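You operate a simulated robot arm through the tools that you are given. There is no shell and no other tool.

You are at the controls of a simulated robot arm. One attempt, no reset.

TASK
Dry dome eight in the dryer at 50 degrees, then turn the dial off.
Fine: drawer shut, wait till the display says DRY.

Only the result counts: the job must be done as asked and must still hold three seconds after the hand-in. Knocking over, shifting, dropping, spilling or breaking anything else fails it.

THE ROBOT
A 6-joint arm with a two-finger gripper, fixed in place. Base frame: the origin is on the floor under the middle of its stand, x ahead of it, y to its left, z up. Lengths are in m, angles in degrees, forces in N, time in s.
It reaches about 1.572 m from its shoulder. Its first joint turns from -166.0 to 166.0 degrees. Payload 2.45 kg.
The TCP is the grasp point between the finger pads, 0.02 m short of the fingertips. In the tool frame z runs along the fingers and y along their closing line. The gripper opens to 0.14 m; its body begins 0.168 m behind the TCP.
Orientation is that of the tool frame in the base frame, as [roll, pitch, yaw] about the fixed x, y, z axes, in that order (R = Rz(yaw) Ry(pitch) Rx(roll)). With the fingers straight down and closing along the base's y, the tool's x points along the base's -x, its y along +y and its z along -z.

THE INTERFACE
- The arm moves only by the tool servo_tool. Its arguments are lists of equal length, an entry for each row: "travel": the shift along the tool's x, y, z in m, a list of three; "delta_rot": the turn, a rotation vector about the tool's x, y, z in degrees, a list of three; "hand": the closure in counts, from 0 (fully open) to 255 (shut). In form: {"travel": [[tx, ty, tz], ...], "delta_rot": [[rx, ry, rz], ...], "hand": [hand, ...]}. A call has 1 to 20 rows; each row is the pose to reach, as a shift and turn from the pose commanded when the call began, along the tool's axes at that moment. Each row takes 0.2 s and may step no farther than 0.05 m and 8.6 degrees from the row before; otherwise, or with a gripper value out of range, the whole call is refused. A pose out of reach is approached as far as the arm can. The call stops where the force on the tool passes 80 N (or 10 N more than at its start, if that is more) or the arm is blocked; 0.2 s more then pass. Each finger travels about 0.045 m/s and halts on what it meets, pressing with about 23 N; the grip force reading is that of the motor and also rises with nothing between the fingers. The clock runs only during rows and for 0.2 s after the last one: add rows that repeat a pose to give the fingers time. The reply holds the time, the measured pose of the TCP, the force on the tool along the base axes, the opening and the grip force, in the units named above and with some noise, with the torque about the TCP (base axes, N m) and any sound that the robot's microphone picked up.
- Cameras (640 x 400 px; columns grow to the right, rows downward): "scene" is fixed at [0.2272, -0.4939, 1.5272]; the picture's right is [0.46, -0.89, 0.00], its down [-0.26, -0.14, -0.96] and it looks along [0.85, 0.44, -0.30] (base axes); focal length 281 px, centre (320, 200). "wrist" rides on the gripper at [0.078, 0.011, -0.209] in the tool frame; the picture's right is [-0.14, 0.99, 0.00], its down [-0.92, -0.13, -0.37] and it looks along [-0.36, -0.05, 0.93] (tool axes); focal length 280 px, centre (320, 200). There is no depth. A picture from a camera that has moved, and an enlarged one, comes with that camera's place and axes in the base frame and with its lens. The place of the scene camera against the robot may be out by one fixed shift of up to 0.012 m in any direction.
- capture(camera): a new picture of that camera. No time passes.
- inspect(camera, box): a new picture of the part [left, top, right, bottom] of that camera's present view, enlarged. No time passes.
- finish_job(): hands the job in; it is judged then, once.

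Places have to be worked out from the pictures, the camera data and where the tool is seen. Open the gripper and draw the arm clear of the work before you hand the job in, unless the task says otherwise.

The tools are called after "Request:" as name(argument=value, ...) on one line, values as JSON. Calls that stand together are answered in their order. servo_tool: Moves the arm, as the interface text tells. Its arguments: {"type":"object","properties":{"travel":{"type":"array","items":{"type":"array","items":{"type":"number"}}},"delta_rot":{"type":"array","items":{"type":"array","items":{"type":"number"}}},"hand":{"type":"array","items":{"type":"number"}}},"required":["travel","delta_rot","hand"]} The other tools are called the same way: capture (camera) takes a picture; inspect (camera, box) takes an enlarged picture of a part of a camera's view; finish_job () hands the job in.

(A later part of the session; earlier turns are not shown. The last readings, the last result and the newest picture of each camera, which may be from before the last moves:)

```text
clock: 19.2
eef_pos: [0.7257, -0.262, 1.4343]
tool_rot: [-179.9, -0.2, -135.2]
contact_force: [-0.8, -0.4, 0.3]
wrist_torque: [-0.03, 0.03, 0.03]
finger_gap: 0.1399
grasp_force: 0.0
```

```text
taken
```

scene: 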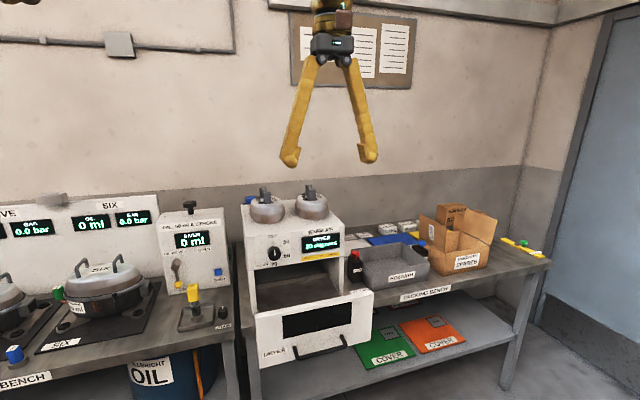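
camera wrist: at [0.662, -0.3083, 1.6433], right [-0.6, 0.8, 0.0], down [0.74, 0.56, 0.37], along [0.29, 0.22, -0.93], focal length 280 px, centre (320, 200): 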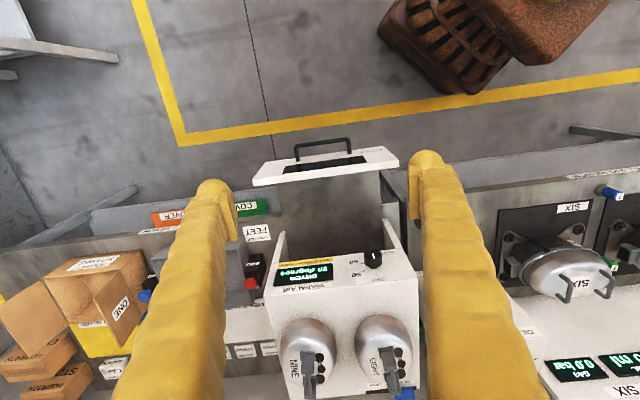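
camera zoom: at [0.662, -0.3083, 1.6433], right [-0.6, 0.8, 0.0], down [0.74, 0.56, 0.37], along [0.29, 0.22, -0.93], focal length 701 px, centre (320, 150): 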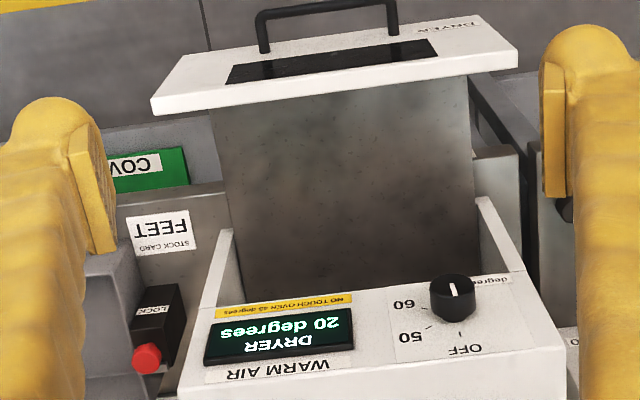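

The drawer is a flat tray, plainly open. I'll zoom in on the tray from the scene camera and on dome eight from here.

Request:
inspect(camera="scene", box=[240, 240, 390, 370])

Request:
inspect(camera="wrist", box=[340, 290, 430, 400])

Request:
inspect(camera="scene", box=[240, 180, 340, 230])

Request:
inspect(camera="wrist", box=[250, 130, 410, 260])

```text
3.08 times, centred on (315, 305) of scene
camera zoom: at [0.2272, -0.4939, 1.5272], right [0.46, -0.89, 0.0], down [-0.26, -0.14, -0.96], along [0.85, 0.44, -0.3], focal length 865 px, centre (335, -123)
```

zoom: 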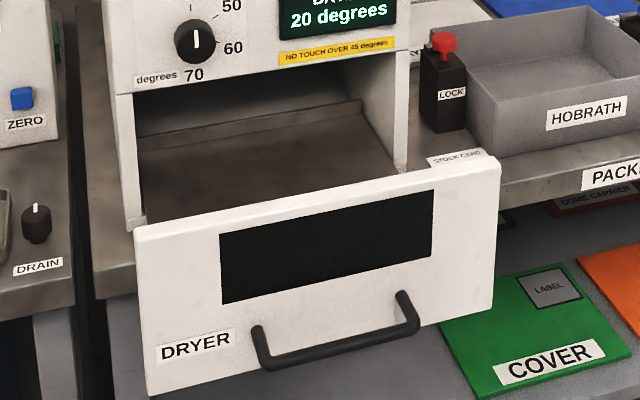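

```text
3.64 times, centred on (385, 345) of wrist
camera zoom: at [0.662, -0.3083, 1.6433], right [-0.6, 0.8, 0.0], down [0.74, 0.56, 0.37], along [0.29, 0.22, -0.93], focal length 1020 px, centre (84, -327)
```

zoom: 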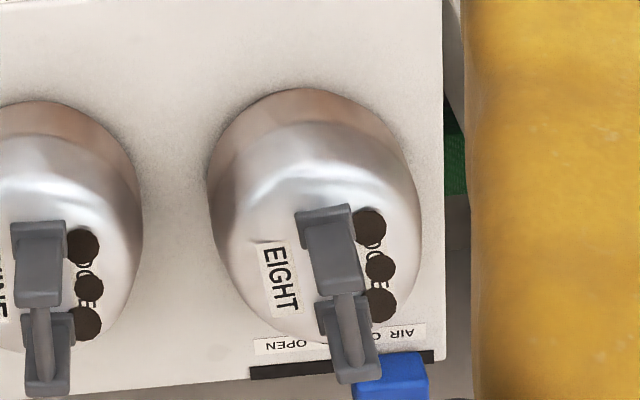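

```text
6.40 times, centred on (290, 205) of scene
camera zoom: at [0.2272, -0.4939, 1.5272], right [0.46, -0.89, 0.0], down [-0.26, -0.14, -0.96], along [0.85, 0.44, -0.3], focal length 1799 px, centre (512, 168)
```

zoom: 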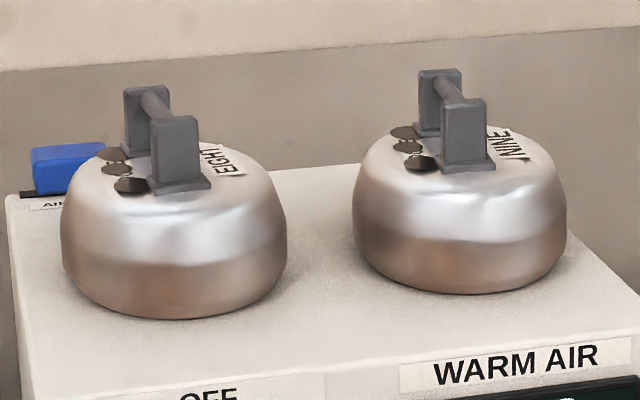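

```text
3.08 times, centred on (330, 195) of wrist
camera zoom: at [0.662, -0.3083, 1.6433], right [-0.6, 0.8, 0.0], down [0.74, 0.56, 0.37], along [0.29, 0.22, -0.93], focal length 863 px, centre (289, 215)
```

zoom: 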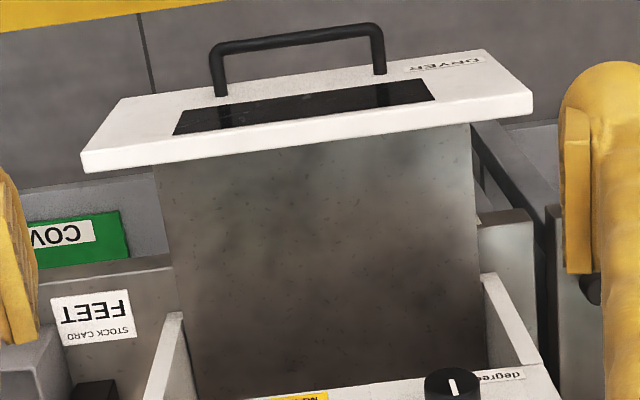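

The tray is flat and wide (about 0.30 m), with room for the dome in the exposed 0.2 m. Now I'll move above dome eight, keeping the fingertips about 0.15 m above its handle, to measure it closely.

Request:
servo_tool(travel=[[-0.04, 0.007, 0], [-0.08, 0.014, 0], [-0.12, 0.021, 0], [-0.16, 0.028, 0], [-0.2, 0.035, 0], [-0.24, 0.042, 0], [-0.28, 0.05, 0], [-0.32, 0.057, 0], [-0.36, 0.064, 0], [-0.4, 0.071, 0], [-0.44, 0.078, 0], [-0.47, 0.083, 0], [-0.47, 0.083, 0]], delta_rot=[[0, 0, 0], [0, 0, 0], [0, 0, 0], [0, 0, 0], [0, 0, 0], [0, 0, 0], [0, 0, 0], [0, 0, 0], [0, 0, 0], [0, 0, 0], [0, 0, 0], [0, 0, 0], [0, 0, 0]], hand=[0, 0, 0, 0, 0, 0, 0, 0, 0, 0, 0, 0, 0])

Request:
capture(camera="wrist")

Request:
inspect(camera="wrist", box=[240, 140, 400, 260])

Request:
capture(camera="scene")

```text
clock: 22.0
eef_pos: [0.9701, 0.1279, 1.407]
tool_rot: [-179.8, 0.2, -134.9]
contact_force: [0.5, -0.5, 0.1]
wrist_torque: [0.0, -0.01, 0.02]
finger_gap: 0.1402
grasp_force: 0.0
out of reach, approached as far as the arm can: row 10, 11, 12, 13
```

```text
taken
camera wrist: at [0.9056, 0.0802, 1.6154], right [-0.6, 0.8, 0.0], down [0.74, 0.56, 0.37], along [0.3, 0.22, -0.93], focal length 280 px, centre (320, 200)
```

wrist: 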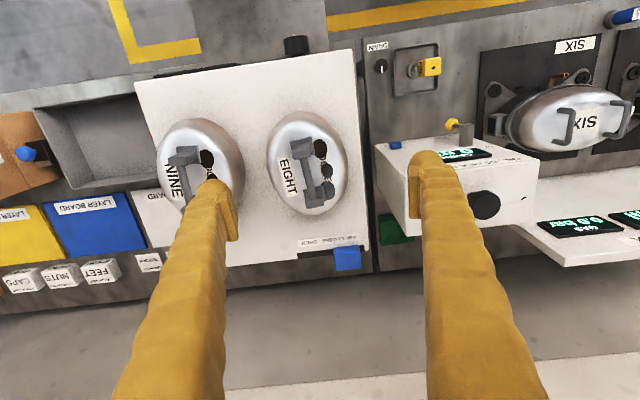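

```text
3.33 times, centred on (320, 200) of wrist
camera zoom: at [0.9056, 0.0802, 1.6154], right [-0.6, 0.8, 0.0], down [0.74, 0.56, 0.37], along [0.3, 0.22, -0.93], focal length 935 px, centre (320, 200)
```

zoom: 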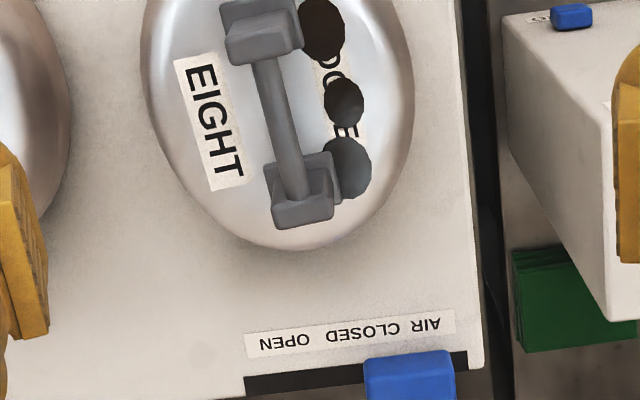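

```text
taken
```

scene: 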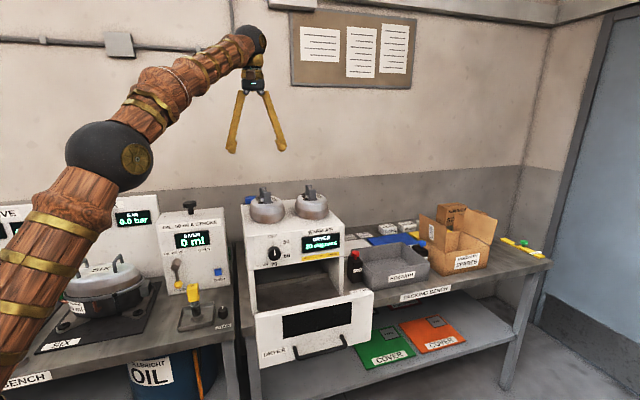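

The vertical tool is at its reach limit at this height, but lower is fine. Dome eight's handle bar is at about (1.007,0.137), z≈1.243, running at about 49°. I'll step down 6 cm (still well above the handle), turn 4° to match the bar and pre-set the opening to 8 cm.

Request:
servo_tool(travel=[[0, 0, 0.02], [0, 0, 0.04], [0, 0, 0.06], [0, 0, 0.06], [0, 0, 0.06], [0, 0, 0.06]], delta_rot=[[0, 0, 0], [0, 0, -2], [0, 0, -4], [0, 0, -4], [0, 0, -4], [0, 0, -4]], hand=[109, 109, 109, 109, 109, 109])

Request:
capture(camera="wrist")

Request:
inspect(camera="wrist", box=[240, 120, 400, 240])

```text
clock: 23.4
eef_pos: [0.9688, 0.1261, 1.3473]
tool_rot: [-180.0, 0.0, -131.1]
contact_force: [0.5, -1.3, -0.4]
wrist_torque: [0.0, 0.0, 0.0]
finger_gap: 0.0803
grasp_force: 0.1
```

```text
taken
camera wrist: at [0.9089, 0.0748, 1.5563], right [-0.66, 0.75, 0.0], down [0.7, 0.61, 0.37], along [0.28, 0.24, -0.93], focal length 280 px, centre (320, 200)
```

wrist: 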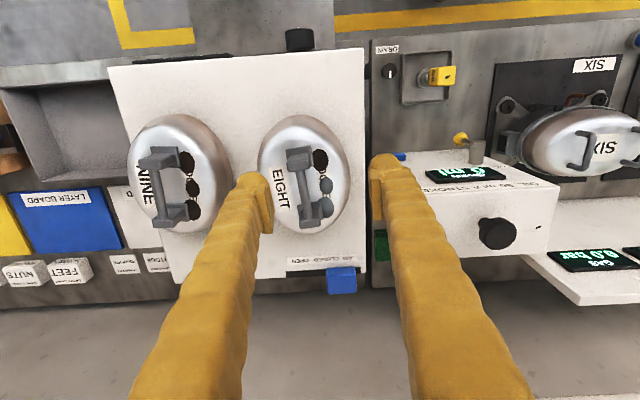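

```text
3.33 times, centred on (320, 180) of wrist
camera zoom: at [0.9089, 0.0748, 1.5563], right [-0.66, 0.75, 0.0], down [0.7, 0.61, 0.37], along [0.28, 0.24, -0.93], focal length 935 px, centre (320, 267)
```

zoom: 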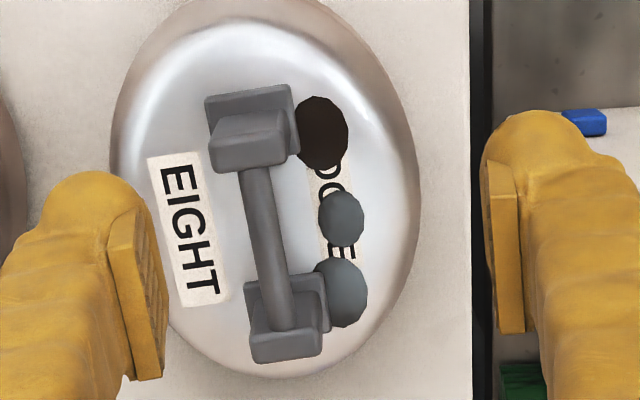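

The gripper is aligned with the bar (about 1° off). I'll shift over by (-33, -22) mm in tool x/y at this height, then come down so the pads straddle the bar.

Request:
servo_tool(travel=[[-0.0165, -0.011, 0], [-0.033, -0.022, 0], [-0.033, -0.022, 0.03], [-0.033, -0.022, 0.06], [-0.033, -0.022, 0.085], [-0.033, -0.022, 0.104], [-0.033, -0.022, 0.104]], delta_rot=[[0, 0, 0], [0, 0, 0], [0, 0, 0], [0, 0, 0], [0, 0, 0], [0, 0, 0], [0, 0, 0]], hand=[109, 109, 109, 109, 109, 109, 109])

Request:
capture(camera="wrist")

Request:
inspect(camera="scene", box=[240, 150, 340, 230])

```text
clock: 25.0
eef_pos: [1.0077, 0.1376, 1.2416]
tool_rot: [-179.9, -0.1, -131.0]
contact_force: [0.0, -0.6, 0.4]
wrist_torque: [0.0, -0.01, -0.03]
finger_gap: 0.08
grasp_force: 0.0
```

```text
taken
camera wrist: at [0.9471, 0.0854, 1.4511], right [-0.66, 0.75, 0.0], down [0.7, 0.61, 0.37], along [0.28, 0.24, -0.93], focal length 280 px, centre (320, 200)
```

wrist: 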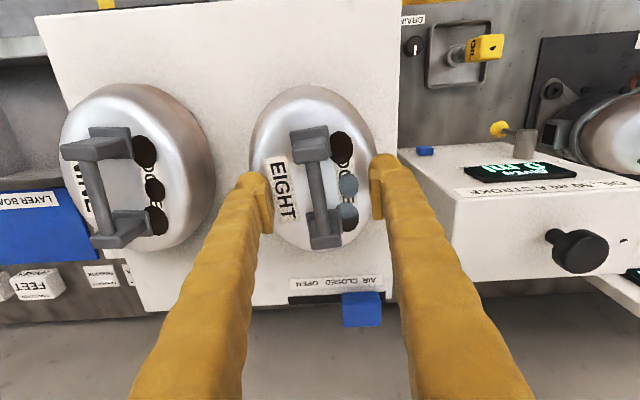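

```text
5.00 times, centred on (290, 190) of scene
camera zoom: at [0.2272, -0.4939, 1.5272], right [0.46, -0.89, 0.0], down [-0.26, -0.14, -0.96], along [0.85, 0.44, -0.3], focal length 1406 px, centre (470, 250)
```

zoom: 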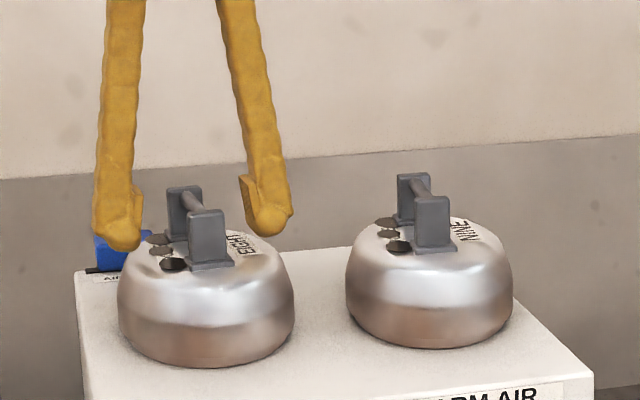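

The bar centre shows at the TCP's image point (320,195) and the fingertips are clear of the dome shell on both sides. I'll close the fingers on the bar.

Request:
servo_tool(travel=[[0, 0, 0], [0, 0, 0], [0, 0, 0], [0, 0, 0], [0, 0, 0], [0, 0, 0], [0, 0, 0]], delta_rot=[[0, 0, 0], [0, 0, 0], [0, 0, 0], [0, 0, 0], [0, 0, 0], [0, 0, 0], [0, 0, 0]], hand=[150, 190, 230, 255, 255, 255, 255])

Request:
capture(camera="wrist")

```text
clock: 26.6
eef_pos: [1.0073, 0.1374, 1.2422]
tool_rot: [180.0, 0.0, -130.9]
contact_force: [-0.3, -0.5, 0.7]
wrist_torque: [0.03, -0.03, 0.12]
finger_gap: 0.006
grasp_force: 23.0
```

```text
taken
camera wrist: at [0.9471, 0.0853, 1.4513], right [-0.66, 0.75, 0.0], down [0.7, 0.61, 0.37], along [0.28, 0.24, -0.93], focal length 280 px, centre (320, 200)
```

wrist: 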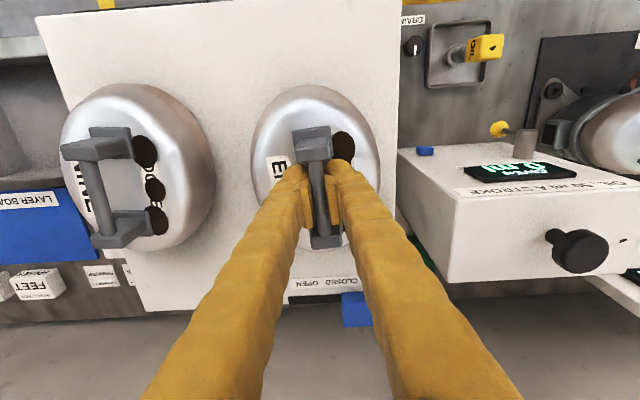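

The fingers stopped on the bar at a 6 mm gap with full grip force. I'll lift slowly 2 cm and check that the weight comes on.

Request:
servo_tool(travel=[[0, 0, -0.005], [0, 0, -0.01], [0, 0, -0.015], [0, 0, -0.02], [0, 0, -0.02]], delta_rot=[[0, 0, 0], [0, 0, 0], [0, 0, 0], [0, 0, 0], [0, 0, 0]], hand=[255, 255, 255, 255, 255])

Request:
capture(camera="wrist")

Request:
inspect(camera="scene", box=[240, 150, 340, 230])

```text
clock: 27.8
eef_pos: [1.0071, 0.137, 1.2622]
tool_rot: [179.9, -0.1, -131.0]
contact_force: [0.6, -0.5, -9.2]
wrist_torque: [0.0, 0.02, 0.01]
finger_gap: 0.0058
grasp_force: 23.1
```

```text
taken
camera wrist: at [0.9474, 0.0852, 1.4711], right [-0.66, 0.75, 0.0], down [0.7, 0.61, 0.37], along [0.28, 0.24, -0.93], focal length 280 px, centre (320, 200)
```

wrist: 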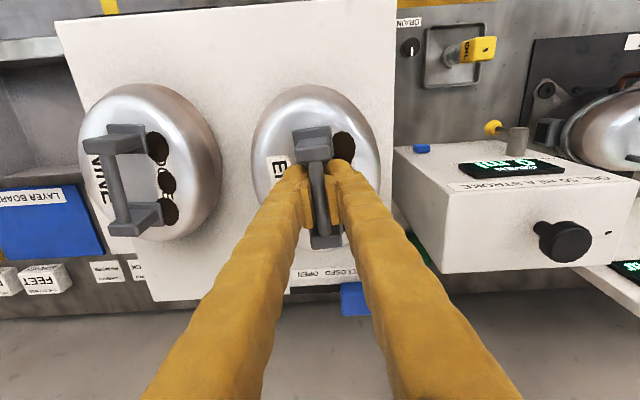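

```text
5.00 times, centred on (290, 190) of scene
camera zoom: at [0.2272, -0.4939, 1.5272], right [0.46, -0.89, 0.0], down [-0.26, -0.14, -0.96], along [0.85, 0.44, -0.3], focal length 1406 px, centre (470, 250)
```

zoom: 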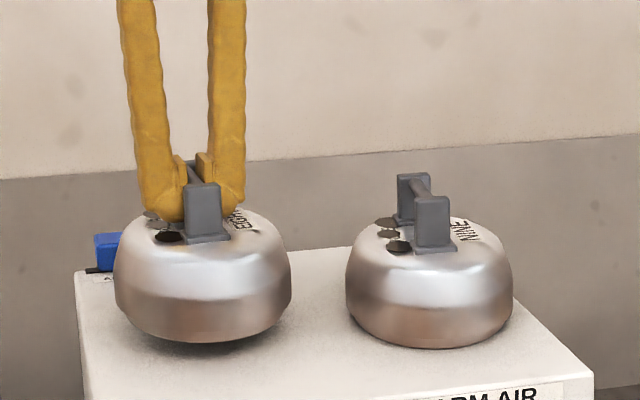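

Dome eight is held (about 9 N, no twist). I'll raise it to z≈1.307, carry it straight out from the dryer so it clears dome nine and the dial, then move sideways over the tray centre at (0.880,-0.108).

Request:
servo_tool(travel=[[0, 0, -0.015], [0, 0, -0.03], [0, 0, -0.045], [0.012, 0.0009, -0.045], [0.035, 0.0027, -0.045], [0.065, 0.005, -0.045], [0.095, 0.0073, -0.045], [0.125, 0.0096, -0.045], [0.155, 0.0119, -0.045], [0.185, 0.0142, -0.045], [0.215, 0.0165, -0.045], [0.245, 0.0188, -0.045], [0.2616, 0.0201, -0.045], [0.263, 0.002, -0.045], [0.2646, -0.019, -0.045], [0.2662, -0.04, -0.045], [0.2676, -0.057, -0.045], [0.2682, -0.0653, -0.045], [0.2682, -0.0653, -0.045], [0.2682, -0.0653, -0.045]], delta_rot=[[0, 0, 0], [0, 0, 0], [0, 0, 0], [0, 0, 0], [0, 0, 0], [0, 0, 0], [0, 0, 0], [0, 0, 0], [0, 0, 0], [0, 0, 0], [0, 0, 0], [0, 0, 0], [0, 0, 0], [0, 0, 0], [0, 0, 0], [0, 0, 0], [0, 0, 0], [0, 0, 0], [0, 0, 0], [0, 0, 0]], hand=[255, 255, 255, 255, 255, 255, 255, 255, 255, 255, 255, 255, 255, 255, 255, 255, 255, 255, 255, 255])

Request:
capture(camera="wrist")

Request:
capture(camera="scene")

```text
clock: 32.0
eef_pos: [0.8791, -0.107, 1.3071]
tool_rot: [180.0, 0.0, -131.0]
contact_force: [1.0, -0.1, -8.5]
wrist_torque: [-0.02, 0.02, -0.01]
finger_gap: 0.0061
grasp_force: 23.2
```

```text
taken
camera wrist: at [0.8198, -0.1596, 1.5165], right [-0.66, 0.75, 0.0], down [0.7, 0.61, 0.37], along [0.28, 0.24, -0.93], focal length 280 px, centre (320, 200)
```

wrist: 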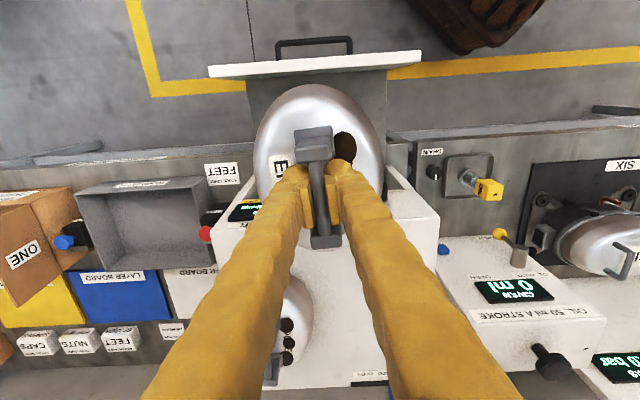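

```text
taken
```

scene: 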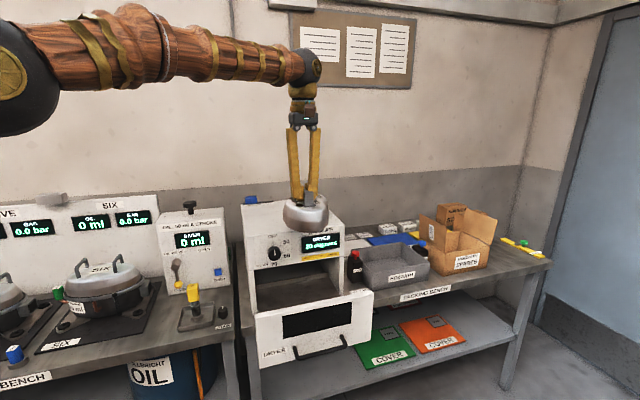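

The dome hangs over the tray, and the drawer front's inner edge computes to where I expected. I'll lower it to TCP z≈1.03 and check the remaining gap.

Request:
servo_tool(travel=[[0, 0, 0.012], [0, 0, 0.035], [0, 0, 0.065], [0, 0, 0.095], [0, 0, 0.125], [0, 0, 0.155], [0, 0, 0.185], [0, 0, 0.215], [0, 0, 0.24], [0, 0, 0.26], [0, 0, 0.272], [0, 0, 0.277], [0, 0, 0.277]], delta_rot=[[0, 0, 0], [0, 0, 0], [0, 0, 0], [0, 0, 0], [0, 0, 0], [0, 0, 0], [0, 0, 0], [0, 0, 0], [0, 0, 0], [0, 0, 0], [0, 0, 0], [0, 0, 0], [0, 0, 0]], hand=[255, 255, 255, 255, 255, 255, 255, 255, 255, 255, 255, 255, 255])

Request:
capture(camera="wrist")

Request:
inspect(camera="scene", box=[240, 220, 390, 370])

```text
clock: 34.8
eef_pos: [0.8796, -0.1089, 1.0295]
tool_rot: [-179.9, 0.0, -131.1]
contact_force: [-0.8, -0.5, -8.0]
wrist_torque: [0.03, 0.01, 0.03]
finger_gap: 0.006
grasp_force: 23.0
```

```text
taken
camera wrist: at [0.8199, -0.1599, 1.239], right [-0.66, 0.75, 0.0], down [0.7, 0.61, 0.37], along [0.28, 0.24, -0.93], focal length 280 px, centre (320, 200)
```

wrist: 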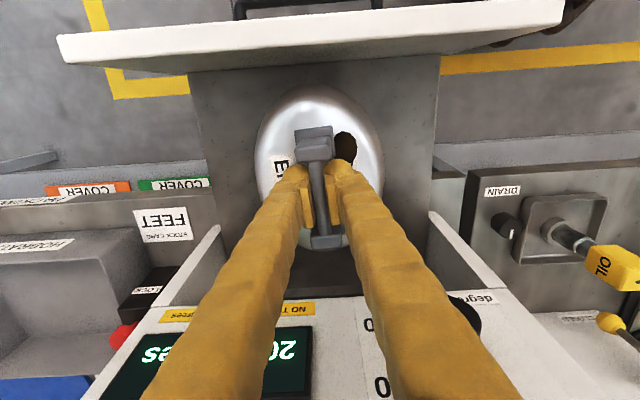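

```text
2.67 times, centred on (315, 295) of scene
camera zoom: at [0.2272, -0.4939, 1.5272], right [0.46, -0.89, 0.0], down [-0.26, -0.14, -0.96], along [0.85, 0.44, -0.3], focal length 750 px, centre (333, -53)
```

zoom: 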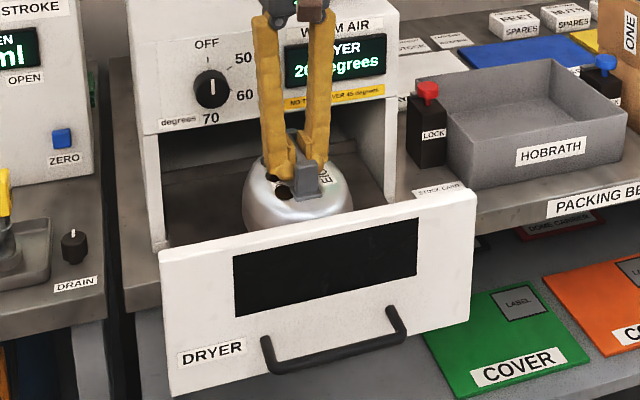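

The dome is well centred in the tray, between the drawer front and the panel. I'll lower it gently in small steps to find the floor.

Request:
servo_tool(travel=[[0, 0, 0.005], [0, 0, 0.01], [0, 0, 0.015], [0, 0, 0.02], [0, 0, 0.024], [0, 0, 0.024]], delta_rot=[[0, 0, 0], [0, 0, 0], [0, 0, 0], [0, 0, 0], [0, 0, 0], [0, 0, 0]], hand=[255, 255, 255, 255, 255, 255])

Request:
inspect(camera="scene", box=[240, 220, 390, 370])

```text
clock: 36.2
eef_pos: [0.88, -0.108, 1.0056]
tool_rot: [-180.0, -0.1, -131.0]
contact_force: [0.3, 0.3, -8.0]
wrist_torque: [0.0, 0.03, -0.03]
finger_gap: 0.0061
grasp_force: 23.3
```

```text
2.67 times, centred on (315, 295) of scene
camera zoom: at [0.2272, -0.4939, 1.5272], right [0.46, -0.89, 0.0], down [-0.26, -0.14, -0.96], along [0.85, 0.44, -0.3], focal length 750 px, centre (333, -53)
```

zoom: 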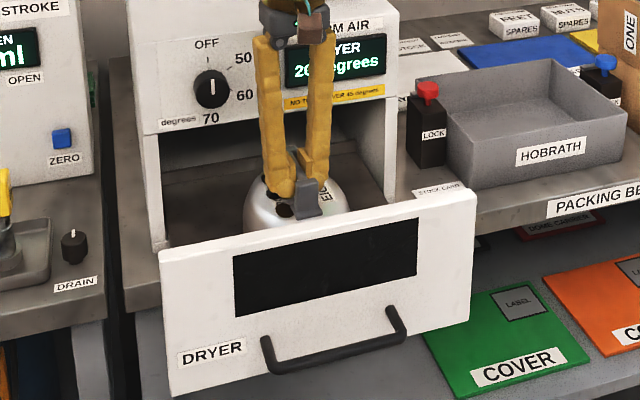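

Still hanging (8 N), so I'll keep lowering in small steps.

Request:
servo_tool(travel=[[0, 0, 0.003], [0, 0, 0.006], [0, 0, 0.009], [0, 0, 0.012], [0, 0, 0.012]], delta_rot=[[0, 0, 0], [0, 0, 0], [0, 0, 0], [0, 0, 0], [0, 0, 0]], hand=[255, 255, 255, 255, 255])

```text
clock: 37.4
eef_pos: [0.8807, -0.1075, 0.9947]
tool_rot: [-179.9, 0.0, -131.0]
contact_force: [0.9, 1.2, -8.0]
wrist_torque: [0.0, 0.02, 0.0]
finger_gap: 0.0059
grasp_force: 22.9
```

Still 8 N hanging. I'll keep going in small steps.

Request:
servo_tool(travel=[[0, 0, 0.003], [0, 0, 0.006], [0, 0, 0.008], [0, 0, 0.008]], delta_rot=[[0, 0, 0], [0, 0, 0], [0, 0, 0], [0, 0, 0]], hand=[255, 255, 255, 255])

```text
clock: 38.4
eef_pos: [0.8806, -0.1088, 0.9863]
tool_rot: [180.0, 0.0, -131.0]
contact_force: [-1.3, 0.0, -8.6]
wrist_torque: [0.0, 0.02, 0.03]
finger_gap: 0.006
grasp_force: 23.2
```

Request:
inspect(camera="wrist", box=[200, 50, 440, 260])

Request:
servo_tool(travel=[[0, 0, 0.003], [0, 0, 0.006], [0, 0, 0.006]], delta_rot=[[0, 0, 0], [0, 0, 0], [0, 0, 0]], hand=[255, 255, 255])

```text
1.90 times, centred on (320, 155) of wrist
camera zoom: at [0.8201, -0.1603, 1.195], right [-0.66, 0.75, 0.0], down [0.7, 0.61, 0.37], along [0.28, 0.24, -0.93], focal length 534 px, centre (320, 286)
```

zoom: 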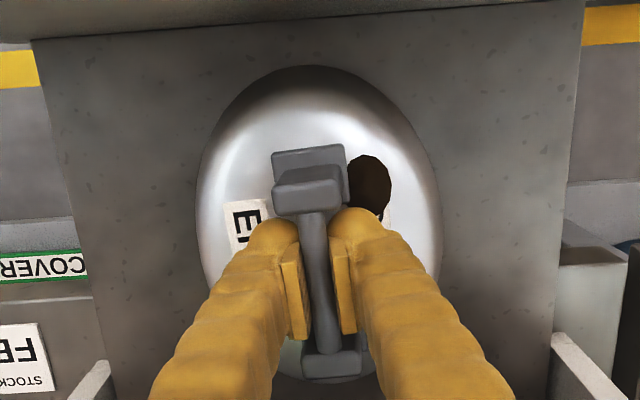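

```text
clock: 39.2
eef_pos: [0.8792, -0.1084, 0.98]
tool_rot: [180.0, 0.0, -131.0]
contact_force: [0.1, 0.2, -8.2]
wrist_torque: [-0.01, 0.0, -0.03]
finger_gap: 0.0063
grasp_force: 22.6
```

Still 8.2 N at TCP z=0.980, so the tray floor is lower yet. I'll continue down 6 mm.

Request:
servo_tool(travel=[[0, 0, 0.003], [0, 0, 0.006], [0, 0, 0.006]], delta_rot=[[0, 0, 0], [0, 0, 0], [0, 0, 0]], hand=[255, 255, 255])

```text
clock: 40.0
eef_pos: [0.8799, -0.1085, 0.9727]
tool_rot: [-180.0, 0.0, -131.0]
contact_force: [-0.1, 0.2, -4.8]
wrist_torque: [0.03, -0.08, 0.03]
finger_gap: 0.006
grasp_force: 23.0
```

The load dropped to 4.8 N, so the dome is just touching the tray. One more millimetre down and then I'll check.

Request:
servo_tool(travel=[[0, 0, 0.0007], [0, 0, 0.0014], [0, 0, 0.0014]], delta_rot=[[0, 0, 0], [0, 0, 0], [0, 0, 0]], hand=[255, 255, 255])

Request:
inspect(camera="scene", box=[240, 220, 390, 370])

```text
clock: 40.8
eef_pos: [0.8792, -0.1092, 0.972]
tool_rot: [180.0, 0.0, -131.0]
contact_force: [-0.9, 1.8, -3.4]
wrist_torque: [0.09, -0.08, 0.06]
finger_gap: 0.0061
grasp_force: 22.7
```

```text
2.67 times, centred on (315, 295) of scene
camera zoom: at [0.2272, -0.4939, 1.5272], right [0.46, -0.89, 0.0], down [-0.26, -0.14, -0.96], along [0.85, 0.44, -0.3], focal length 750 px, centre (333, -53)
```

zoom: 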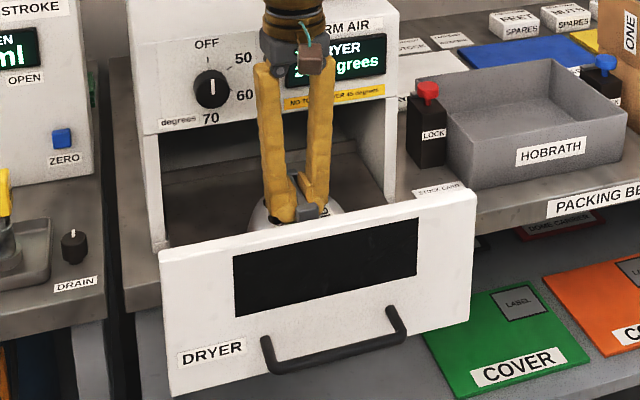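

Contact is confirmed (3.4 N left). I'll ease down one more millimetre and open the fingers to about 7 cm to release.

Request:
servo_tool(travel=[[0, 0, 0.001], [0, 0, 0.001], [0, 0, 0.001], [0, 0, 0.001], [0, 0, 0.001], [0, 0, 0.001], [0, 0, 0.001], [0, 0, 0.001]], delta_rot=[[0, 0, 0], [0, 0, 0], [0, 0, 0], [0, 0, 0], [0, 0, 0], [0, 0, 0], [0, 0, 0], [0, 0, 0]], hand=[255, 240, 225, 200, 165, 128, 128, 128])

Request:
capture(camera="wrist")

Request:
inspect(camera="scene", box=[240, 220, 390, 370])

```text
clock: 42.6
eef_pos: [0.8803, -0.1068, 0.9718]
tool_rot: [-179.9, 0.0, -131.0]
contact_force: [0.4, 0.0, -0.8]
wrist_torque: [-0.02, -0.02, -0.01]
finger_gap: 0.07
grasp_force: 0.0
```

```text
taken
camera wrist: at [0.8202, -0.16, 1.1808], right [-0.66, 0.75, 0.0], down [0.7, 0.61, 0.37], along [0.28, 0.24, -0.93], focal length 280 px, centre (320, 200)
```

wrist: 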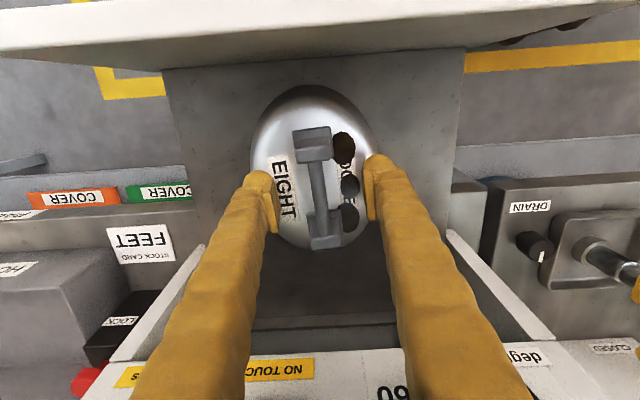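

```text
2.67 times, centred on (315, 295) of scene
camera zoom: at [0.2272, -0.4939, 1.5272], right [0.46, -0.89, 0.0], down [-0.26, -0.14, -0.96], along [0.85, 0.44, -0.3], focal length 750 px, centre (333, -53)
```

zoom: 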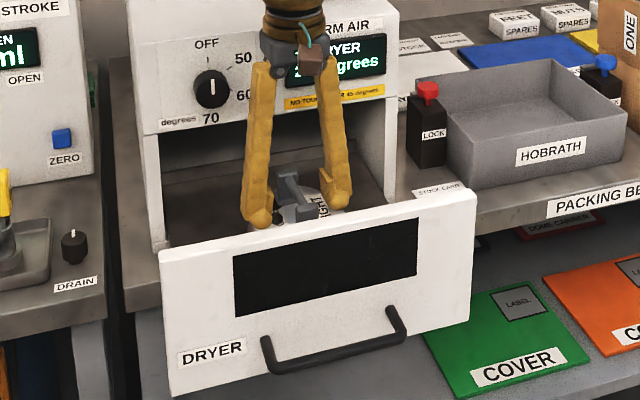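

Dome eight is standing upright in the tray and the fingers are free. I'll lift straight up, then look.

Request:
servo_tool(travel=[[0, 0, -0.01], [0, 0, -0.03], [0, 0, -0.06], [0, 0, -0.1], [0, 0, -0.14], [0, 0, -0.18], [0, 0, -0.22], [0, 0, -0.26], [0, 0, -0.3], [0, 0, -0.34], [0, 0, -0.34]], delta_rot=[[0, 0, 0], [0, 0, 0], [0, 0, 0], [0, 0, 0], [0, 0, 0], [0, 0, 0], [0, 0, 0], [0, 0, 0], [0, 0, 0], [0, 0, 0], [0, 0, 0]], hand=[128, 128, 128, 128, 128, 128, 128, 128, 128, 128, 128])

Request:
capture(camera="wrist")

Request:
inspect(camera="scene", box=[240, 220, 390, 370])

```text
clock: 45.0
eef_pos: [0.8798, -0.109, 1.312]
tool_rot: [180.0, 0.0, -131.0]
contact_force: [0.1, -0.2, 0.3]
wrist_torque: [-0.02, 0.0, -0.01]
finger_gap: 0.0696
grasp_force: 0.0
```

```text
taken
camera wrist: at [0.8201, -0.1605, 1.5225], right [-0.66, 0.75, 0.0], down [0.7, 0.61, 0.37], along [0.28, 0.24, -0.93], focal length 280 px, centre (320, 200)
```

wrist: 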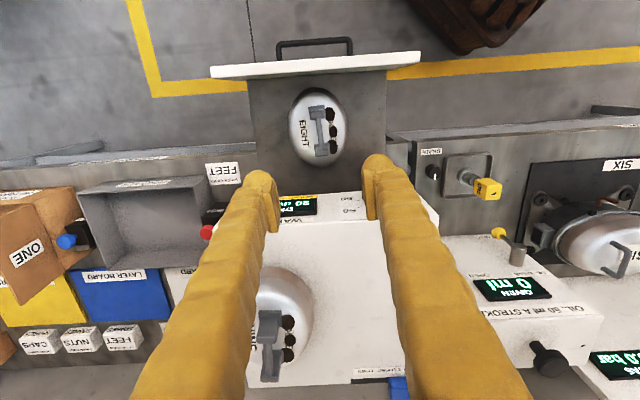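

```text
2.67 times, centred on (315, 295) of scene
camera zoom: at [0.2272, -0.4939, 1.5272], right [0.46, -0.89, 0.0], down [-0.26, -0.14, -0.96], along [0.85, 0.44, -0.3], focal length 750 px, centre (333, -53)
```

zoom: 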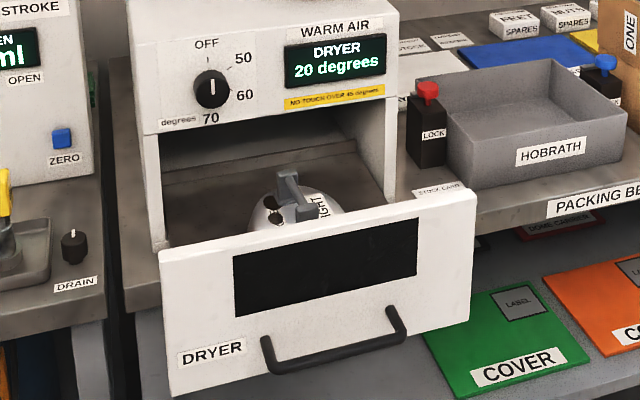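

The dome stands clear in the tray and nothing else has moved. Now I'll swing out in front of the drawer, close the fingers and square the tool to the dryer (yaw -135.4).

Request:
servo_tool(travel=[[0.03, 0.0023, 0], [0.062, 0.0047, 0], [0.094, 0.0072, 0], [0.126, 0.0096, 0], [0.158, 0.0121, 0], [0.1917, 0.0147, 0], [0.1917, 0.0147, 0]], delta_rot=[[0, 0, 1], [0, 0, 2], [0, 0, 3], [0, 0, 4], [0, 0, 4.4], [0, 0, 4.4], [0, 0, 4.4]], hand=[255, 255, 255, 255, 255, 255, 255])

Request:
servo_tool(travel=[[0, 0, 0.03], [0, 0, 0.06], [0, 0, 0.09], [0, 0, 0.12], [0, 0, 0.15], [0, 0, 0.18], [0, 0, 0.21], [0, 0, 0.24], [0, 0, 0.27], [0, 0, 0.3], [0, 0, 0.33], [0, 0, 0.3385], [0, 0, 0.3385]], delta_rot=[[0, -5, 0], [0, -10, 0], [0, -15, 0], [0, -20, 0], [0, -25, 0], [0, -30, 0], [0, -35, 0], [0, -40, 0], [0, -45, 0], [0, -45, 0], [0, -45, 0], [0, -45, 0], [0, -45, 0]], hand=[255, 255, 255, 255, 255, 255, 255, 255, 255, 255, 255, 255, 255])

Request:
capture(camera="wrist")

Request:
capture(camera="scene")

```text
clock: 46.6
eef_pos: [0.7422, -0.2433, 1.311]
tool_rot: [-180.0, 0.1, -135.4]
contact_force: [-0.5, -0.3, -0.8]
wrist_torque: [-0.02, -0.01, -0.01]
finger_gap: 0.0002
grasp_force: 23.3
```

```text
clock: 49.4
eef_pos: [0.7439, -0.2436, 0.9738]
tool_rot: [-179.9, 45.0, -135.4]
contact_force: [-0.7, -0.8, -0.2]
wrist_torque: [-0.01, -0.02, 0.04]
finger_gap: 0.0
grasp_force: 22.7
```

```text
taken
camera wrist: at [0.5908, -0.378, 1.0654], right [-0.63, 0.77, 0.1], down [0.37, 0.18, 0.91], along [0.69, 0.61, -0.4], focal length 280 px, centre (320, 200)
```

wrist: 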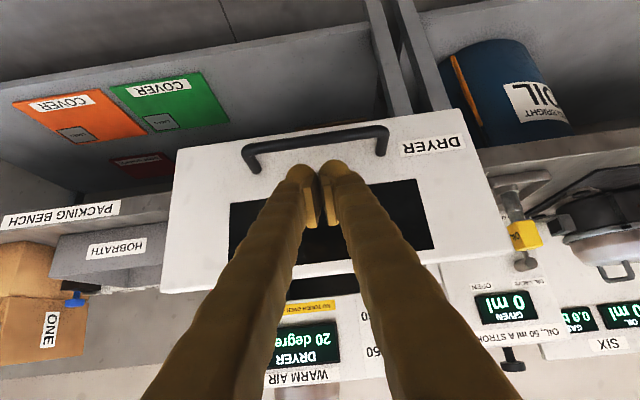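

```text
taken
```

scene: 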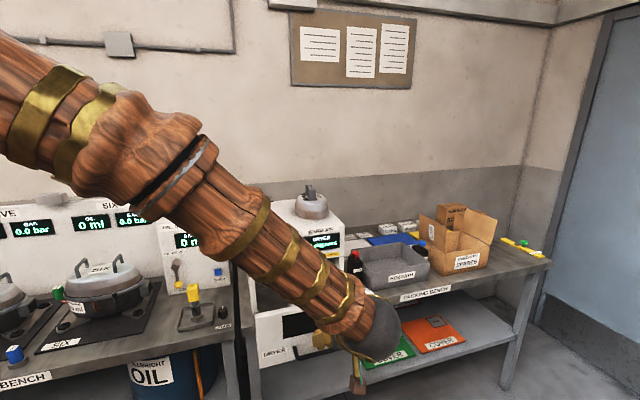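

The tool is square to the drawer front, about 5 cm short of it. I'll push inward smoothly, slowing at contact and near the end.

Request:
servo_tool(travel=[[-0.0141, 0, 0.0141], [-0.0283, 0, 0.0283], [-0.0354, 0, 0.0354], [-0.0424, 0, 0.0424], [-0.053, 0, 0.053], [-0.0672, 0, 0.0672], [-0.0813, 0, 0.0813], [-0.0955, 0, 0.0955], [-0.1096, 0, 0.1096], [-0.1237, 0, 0.1237], [-0.1379, 0, 0.1379], [-0.1485, 0, 0.1485], [-0.1573, 0, 0.1573], [-0.1644, 0, 0.1644], [-0.1697, 0, 0.1697], [-0.1732, 0, 0.1732], [-0.1732, 0, 0.1732]], delta_rot=[[0, 0, 0], [0, 0, 0], [0, 0, 0], [0, 0, 0], [0, 0, 0], [0, 0, 0], [0, 0, 0], [0, 0, 0], [0, 0, 0], [0, 0, 0], [0, 0, 0], [0, 0, 0], [0, 0, 0], [0, 0, 0], [0, 0, 0], [0, 0, 0], [0, 0, 0]], hand=[255, 255, 255, 255, 255, 255, 255, 255, 255, 255, 255, 255, 255, 255, 255, 255, 255])

Request:
capture(camera="wrist")

Request:
inspect(camera="scene", box=[230, 220, 380, 350])

```text
clock: 53.0
eef_pos: [0.9173, -0.0716, 0.9732]
tool_rot: [-179.9, 45.0, -135.4]
contact_force: [-0.3, 0.0, -0.2]
wrist_torque: [-0.01, -0.02, 0.01]
finger_gap: 0.0002
grasp_force: 29.0
```

```text
taken
camera wrist: at [0.7654, -0.2061, 1.0661], right [-0.63, 0.77, 0.1], down [0.37, 0.18, 0.91], along [0.69, 0.61, -0.4], focal length 280 px, centre (320, 200)
```

wrist: 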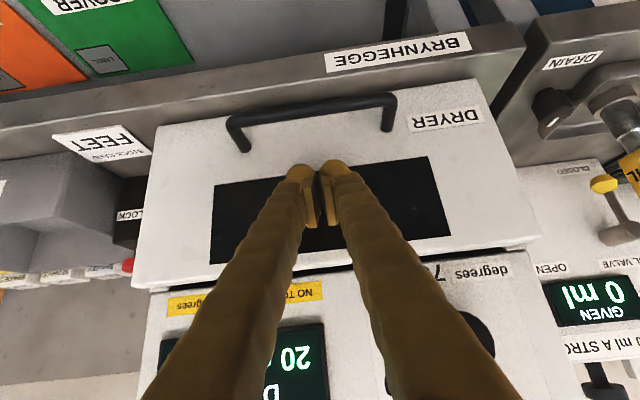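

```text
3.08 times, centred on (305, 285) of scene
camera zoom: at [0.2272, -0.4939, 1.5272], right [0.46, -0.89, 0.0], down [-0.26, -0.14, -0.96], along [0.85, 0.44, -0.3], focal length 865 px, centre (366, -62)
```

zoom: 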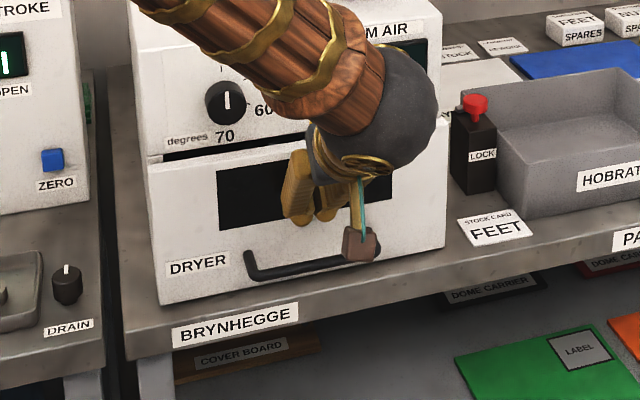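

The drawer is nearly shut, with about 15 mm to go. I'll push the last bit slowly until it seats.

Request:
servo_tool(travel=[[-0.0035, 0, 0.0035], [-0.0064, 0, 0.0064], [-0.0085, 0, 0.0085], [-0.0099, 0, 0.0099], [-0.0109, 0, 0.0109], [-0.0117, 0, 0.0117], [-0.0117, 0, 0.0117]], delta_rot=[[0, 0, 0], [0, 0, 0], [0, 0, 0], [0, 0, 0], [0, 0, 0], [0, 0, 0], [0, 0, 0]], hand=[255, 255, 255, 255, 255, 255, 255])

Request:
capture(camera="wrist")

Request:
inspect(camera="scene", box=[230, 220, 380, 350])

```text
clock: 53.8
eef_pos: [0.9234, -0.0686, 0.973]
tool_rot: [-180.0, 44.9, -135.6]
contact_force: [-17.8, -12.8, 4.1]
wrist_torque: [0.12, -0.05, 0.16]
finger_gap: 0.006
grasp_force: 29.7
stopped in row 4: the force on the tool passed its limit at 90 N (the readings are from after the stop); the commanded pose is now the measured one
```

```text
taken
camera wrist: at [0.7707, -0.2011, 1.0659], right [-0.62, 0.78, 0.1], down [0.37, 0.18, 0.91], along [0.69, 0.6, -0.4], focal length 280 px, centre (320, 200)
```

wrist: 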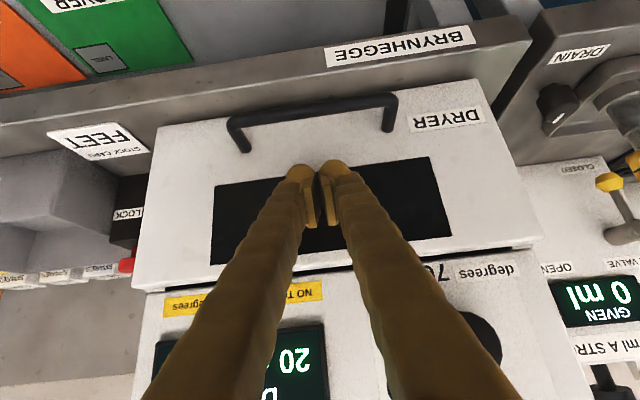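

```text
3.08 times, centred on (305, 285) of scene
camera zoom: at [0.2272, -0.4939, 1.5272], right [0.46, -0.89, 0.0], down [-0.26, -0.14, -0.96], along [0.85, 0.44, -0.3], focal length 865 px, centre (366, -62)
```

zoom: 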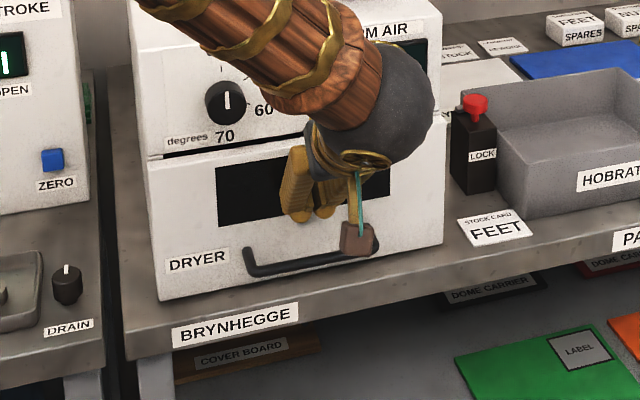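

The force spiked as the drawer hit its stop. I'll back off 10 cm and compare the drawer with its original closed picture.

Request:
servo_tool(travel=[[0.01, 0, -0.01], [0.03, 0, -0.03], [0.055, 0, -0.055], [0.085, 0, -0.085], [0.11, 0, -0.11], [0.11, 0, -0.11]], delta_rot=[[0, 0, 0], [0, 0, 0], [0, 0, 0], [0, 0, 0], [0, 0, 0], [0, 0, 0]], hand=[255, 255, 255, 255, 255, 255])

Request:
inspect(camera="scene", box=[240, 255, 360, 335])

Request:
capture(camera="wrist")

```text
clock: 55.2
eef_pos: [0.8135, -0.1751, 0.9734]
tool_rot: [180.0, 44.9, -135.5]
contact_force: [0.8, 0.2, 0.2]
wrist_torque: [-0.01, -0.02, -0.01]
finger_gap: 0.0001
grasp_force: 29.4
```

```text
5.00 times, centred on (300, 295) of scene
camera zoom: at [0.2272, -0.4939, 1.5272], right [0.46, -0.89, 0.0], down [-0.26, -0.14, -0.96], along [0.85, 0.44, -0.3], focal length 1406 px, centre (420, -275)
```

zoom: 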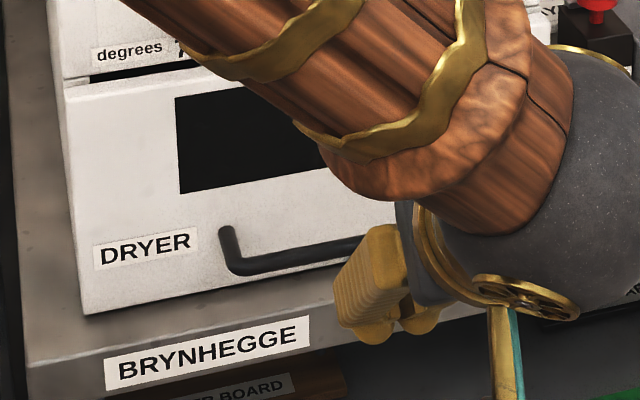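

```text
taken
camera wrist: at [0.6605, -0.3093, 1.0667], right [-0.62, 0.77, 0.1], down [0.37, 0.18, 0.91], along [0.69, 0.61, -0.4], focal length 280 px, centre (320, 200)
```

wrist: 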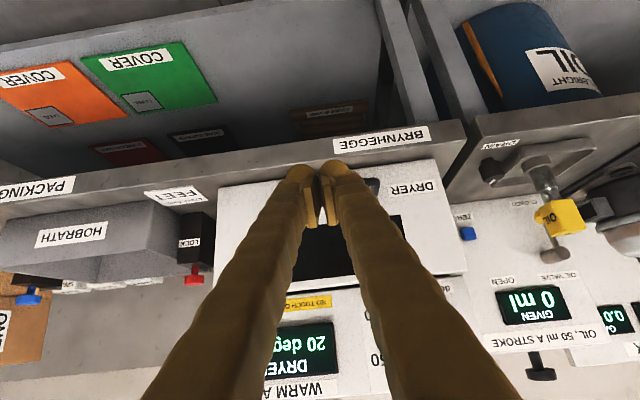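

The drawer's outline matches the original closed picture, so it's fully shut. Next I bring the tool horizontal and square to the dial, 10 cm in front of it, with the fingers opened to 8 cm.

Request:
servo_tool(travel=[[-0.0181, 0.0123, -0.0046], [-0.0362, 0.0245, -0.0093], [-0.0543, 0.0368, -0.0139], [-0.0724, 0.0491, -0.0186], [-0.0905, 0.0614, -0.0232], [-0.1086, 0.0736, -0.0279], [-0.1267, 0.0859, -0.0325], [-0.1267, 0.0859, -0.0325], [-0.1267, 0.0859, -0.0325]], delta_rot=[[0, -6.4, 0], [0, -12.8, 0], [0, -19.2, 0], [0, -25.6, 0], [0, -32, 0], [0, -38.5, 0], [0, -45, 0], [0, -45, 0], [0, -45, 0]], hand=[109, 109, 109, 109, 109, 109, 109, 109, 109])

Request:
capture(camera="wrist")

Request:
capture(camera="scene")

```text
clock: 57.2
eef_pos: [0.8004, -0.0667, 1.0852]
tool_rot: [174.9, 89.9, -140.6]
contact_force: [0.5, 0.9, 0.3]
wrist_torque: [-0.03, 0.04, -0.02]
finger_gap: 0.0802
grasp_force: 0.0
```

```text
taken
camera wrist: at [0.6438, -0.2055, 1.0079], right [-0.69, 0.71, 0.14], down [-0.17, -0.35, 0.92], along [0.7, 0.62, 0.36], focal length 280 px, centre (320, 200)
```

wrist: 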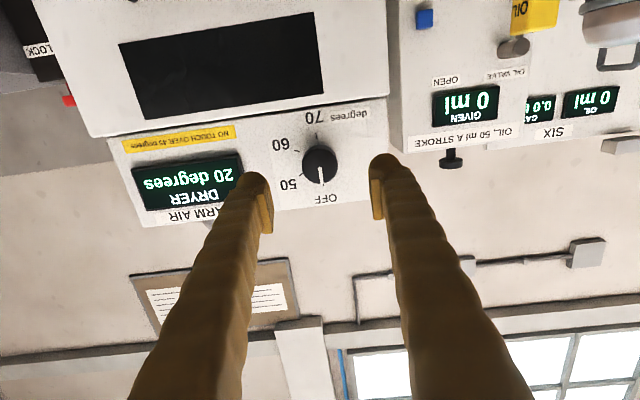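

```text
taken
```

scene: 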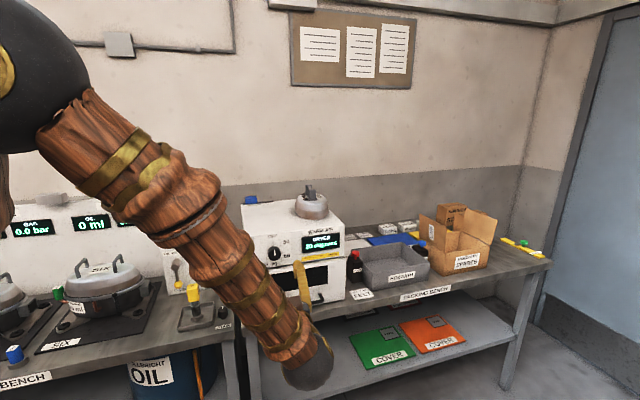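

The dial is now almost directly ahead of the tool. I'll zoom in on it to fine-tune the alignment and read the tick angles.

Request:
inspect(camera="wrist", box=[270, 100, 370, 210])

Request:
inspect(camera="scene", box=[240, 220, 360, 310])

```text
3.64 times, centred on (320, 155) of wrist
camera zoom: at [0.6438, -0.2055, 1.0079], right [-0.69, 0.71, 0.14], down [-0.17, -0.35, 0.92], along [0.7, 0.62, 0.36], focal length 1020 px, centre (320, 364)
```

zoom: 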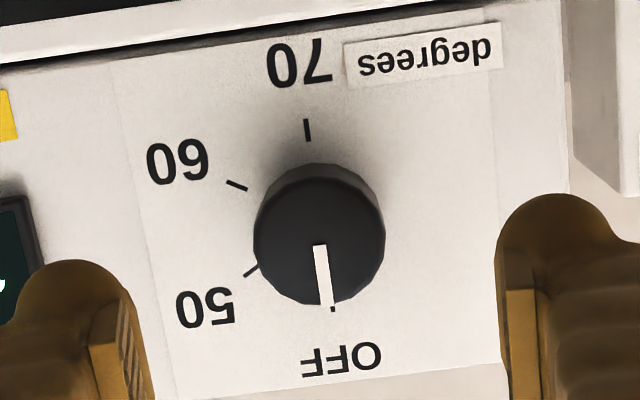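

```text
4.44 times, centred on (300, 265) of scene
camera zoom: at [0.2272, -0.4939, 1.5272], right [0.46, -0.89, 0.0], down [-0.26, -0.14, -0.96], along [0.85, 0.44, -0.3], focal length 1249 px, centre (409, -89)
```

zoom: 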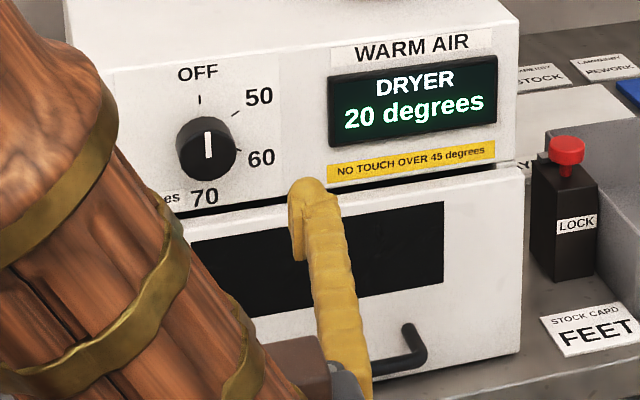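

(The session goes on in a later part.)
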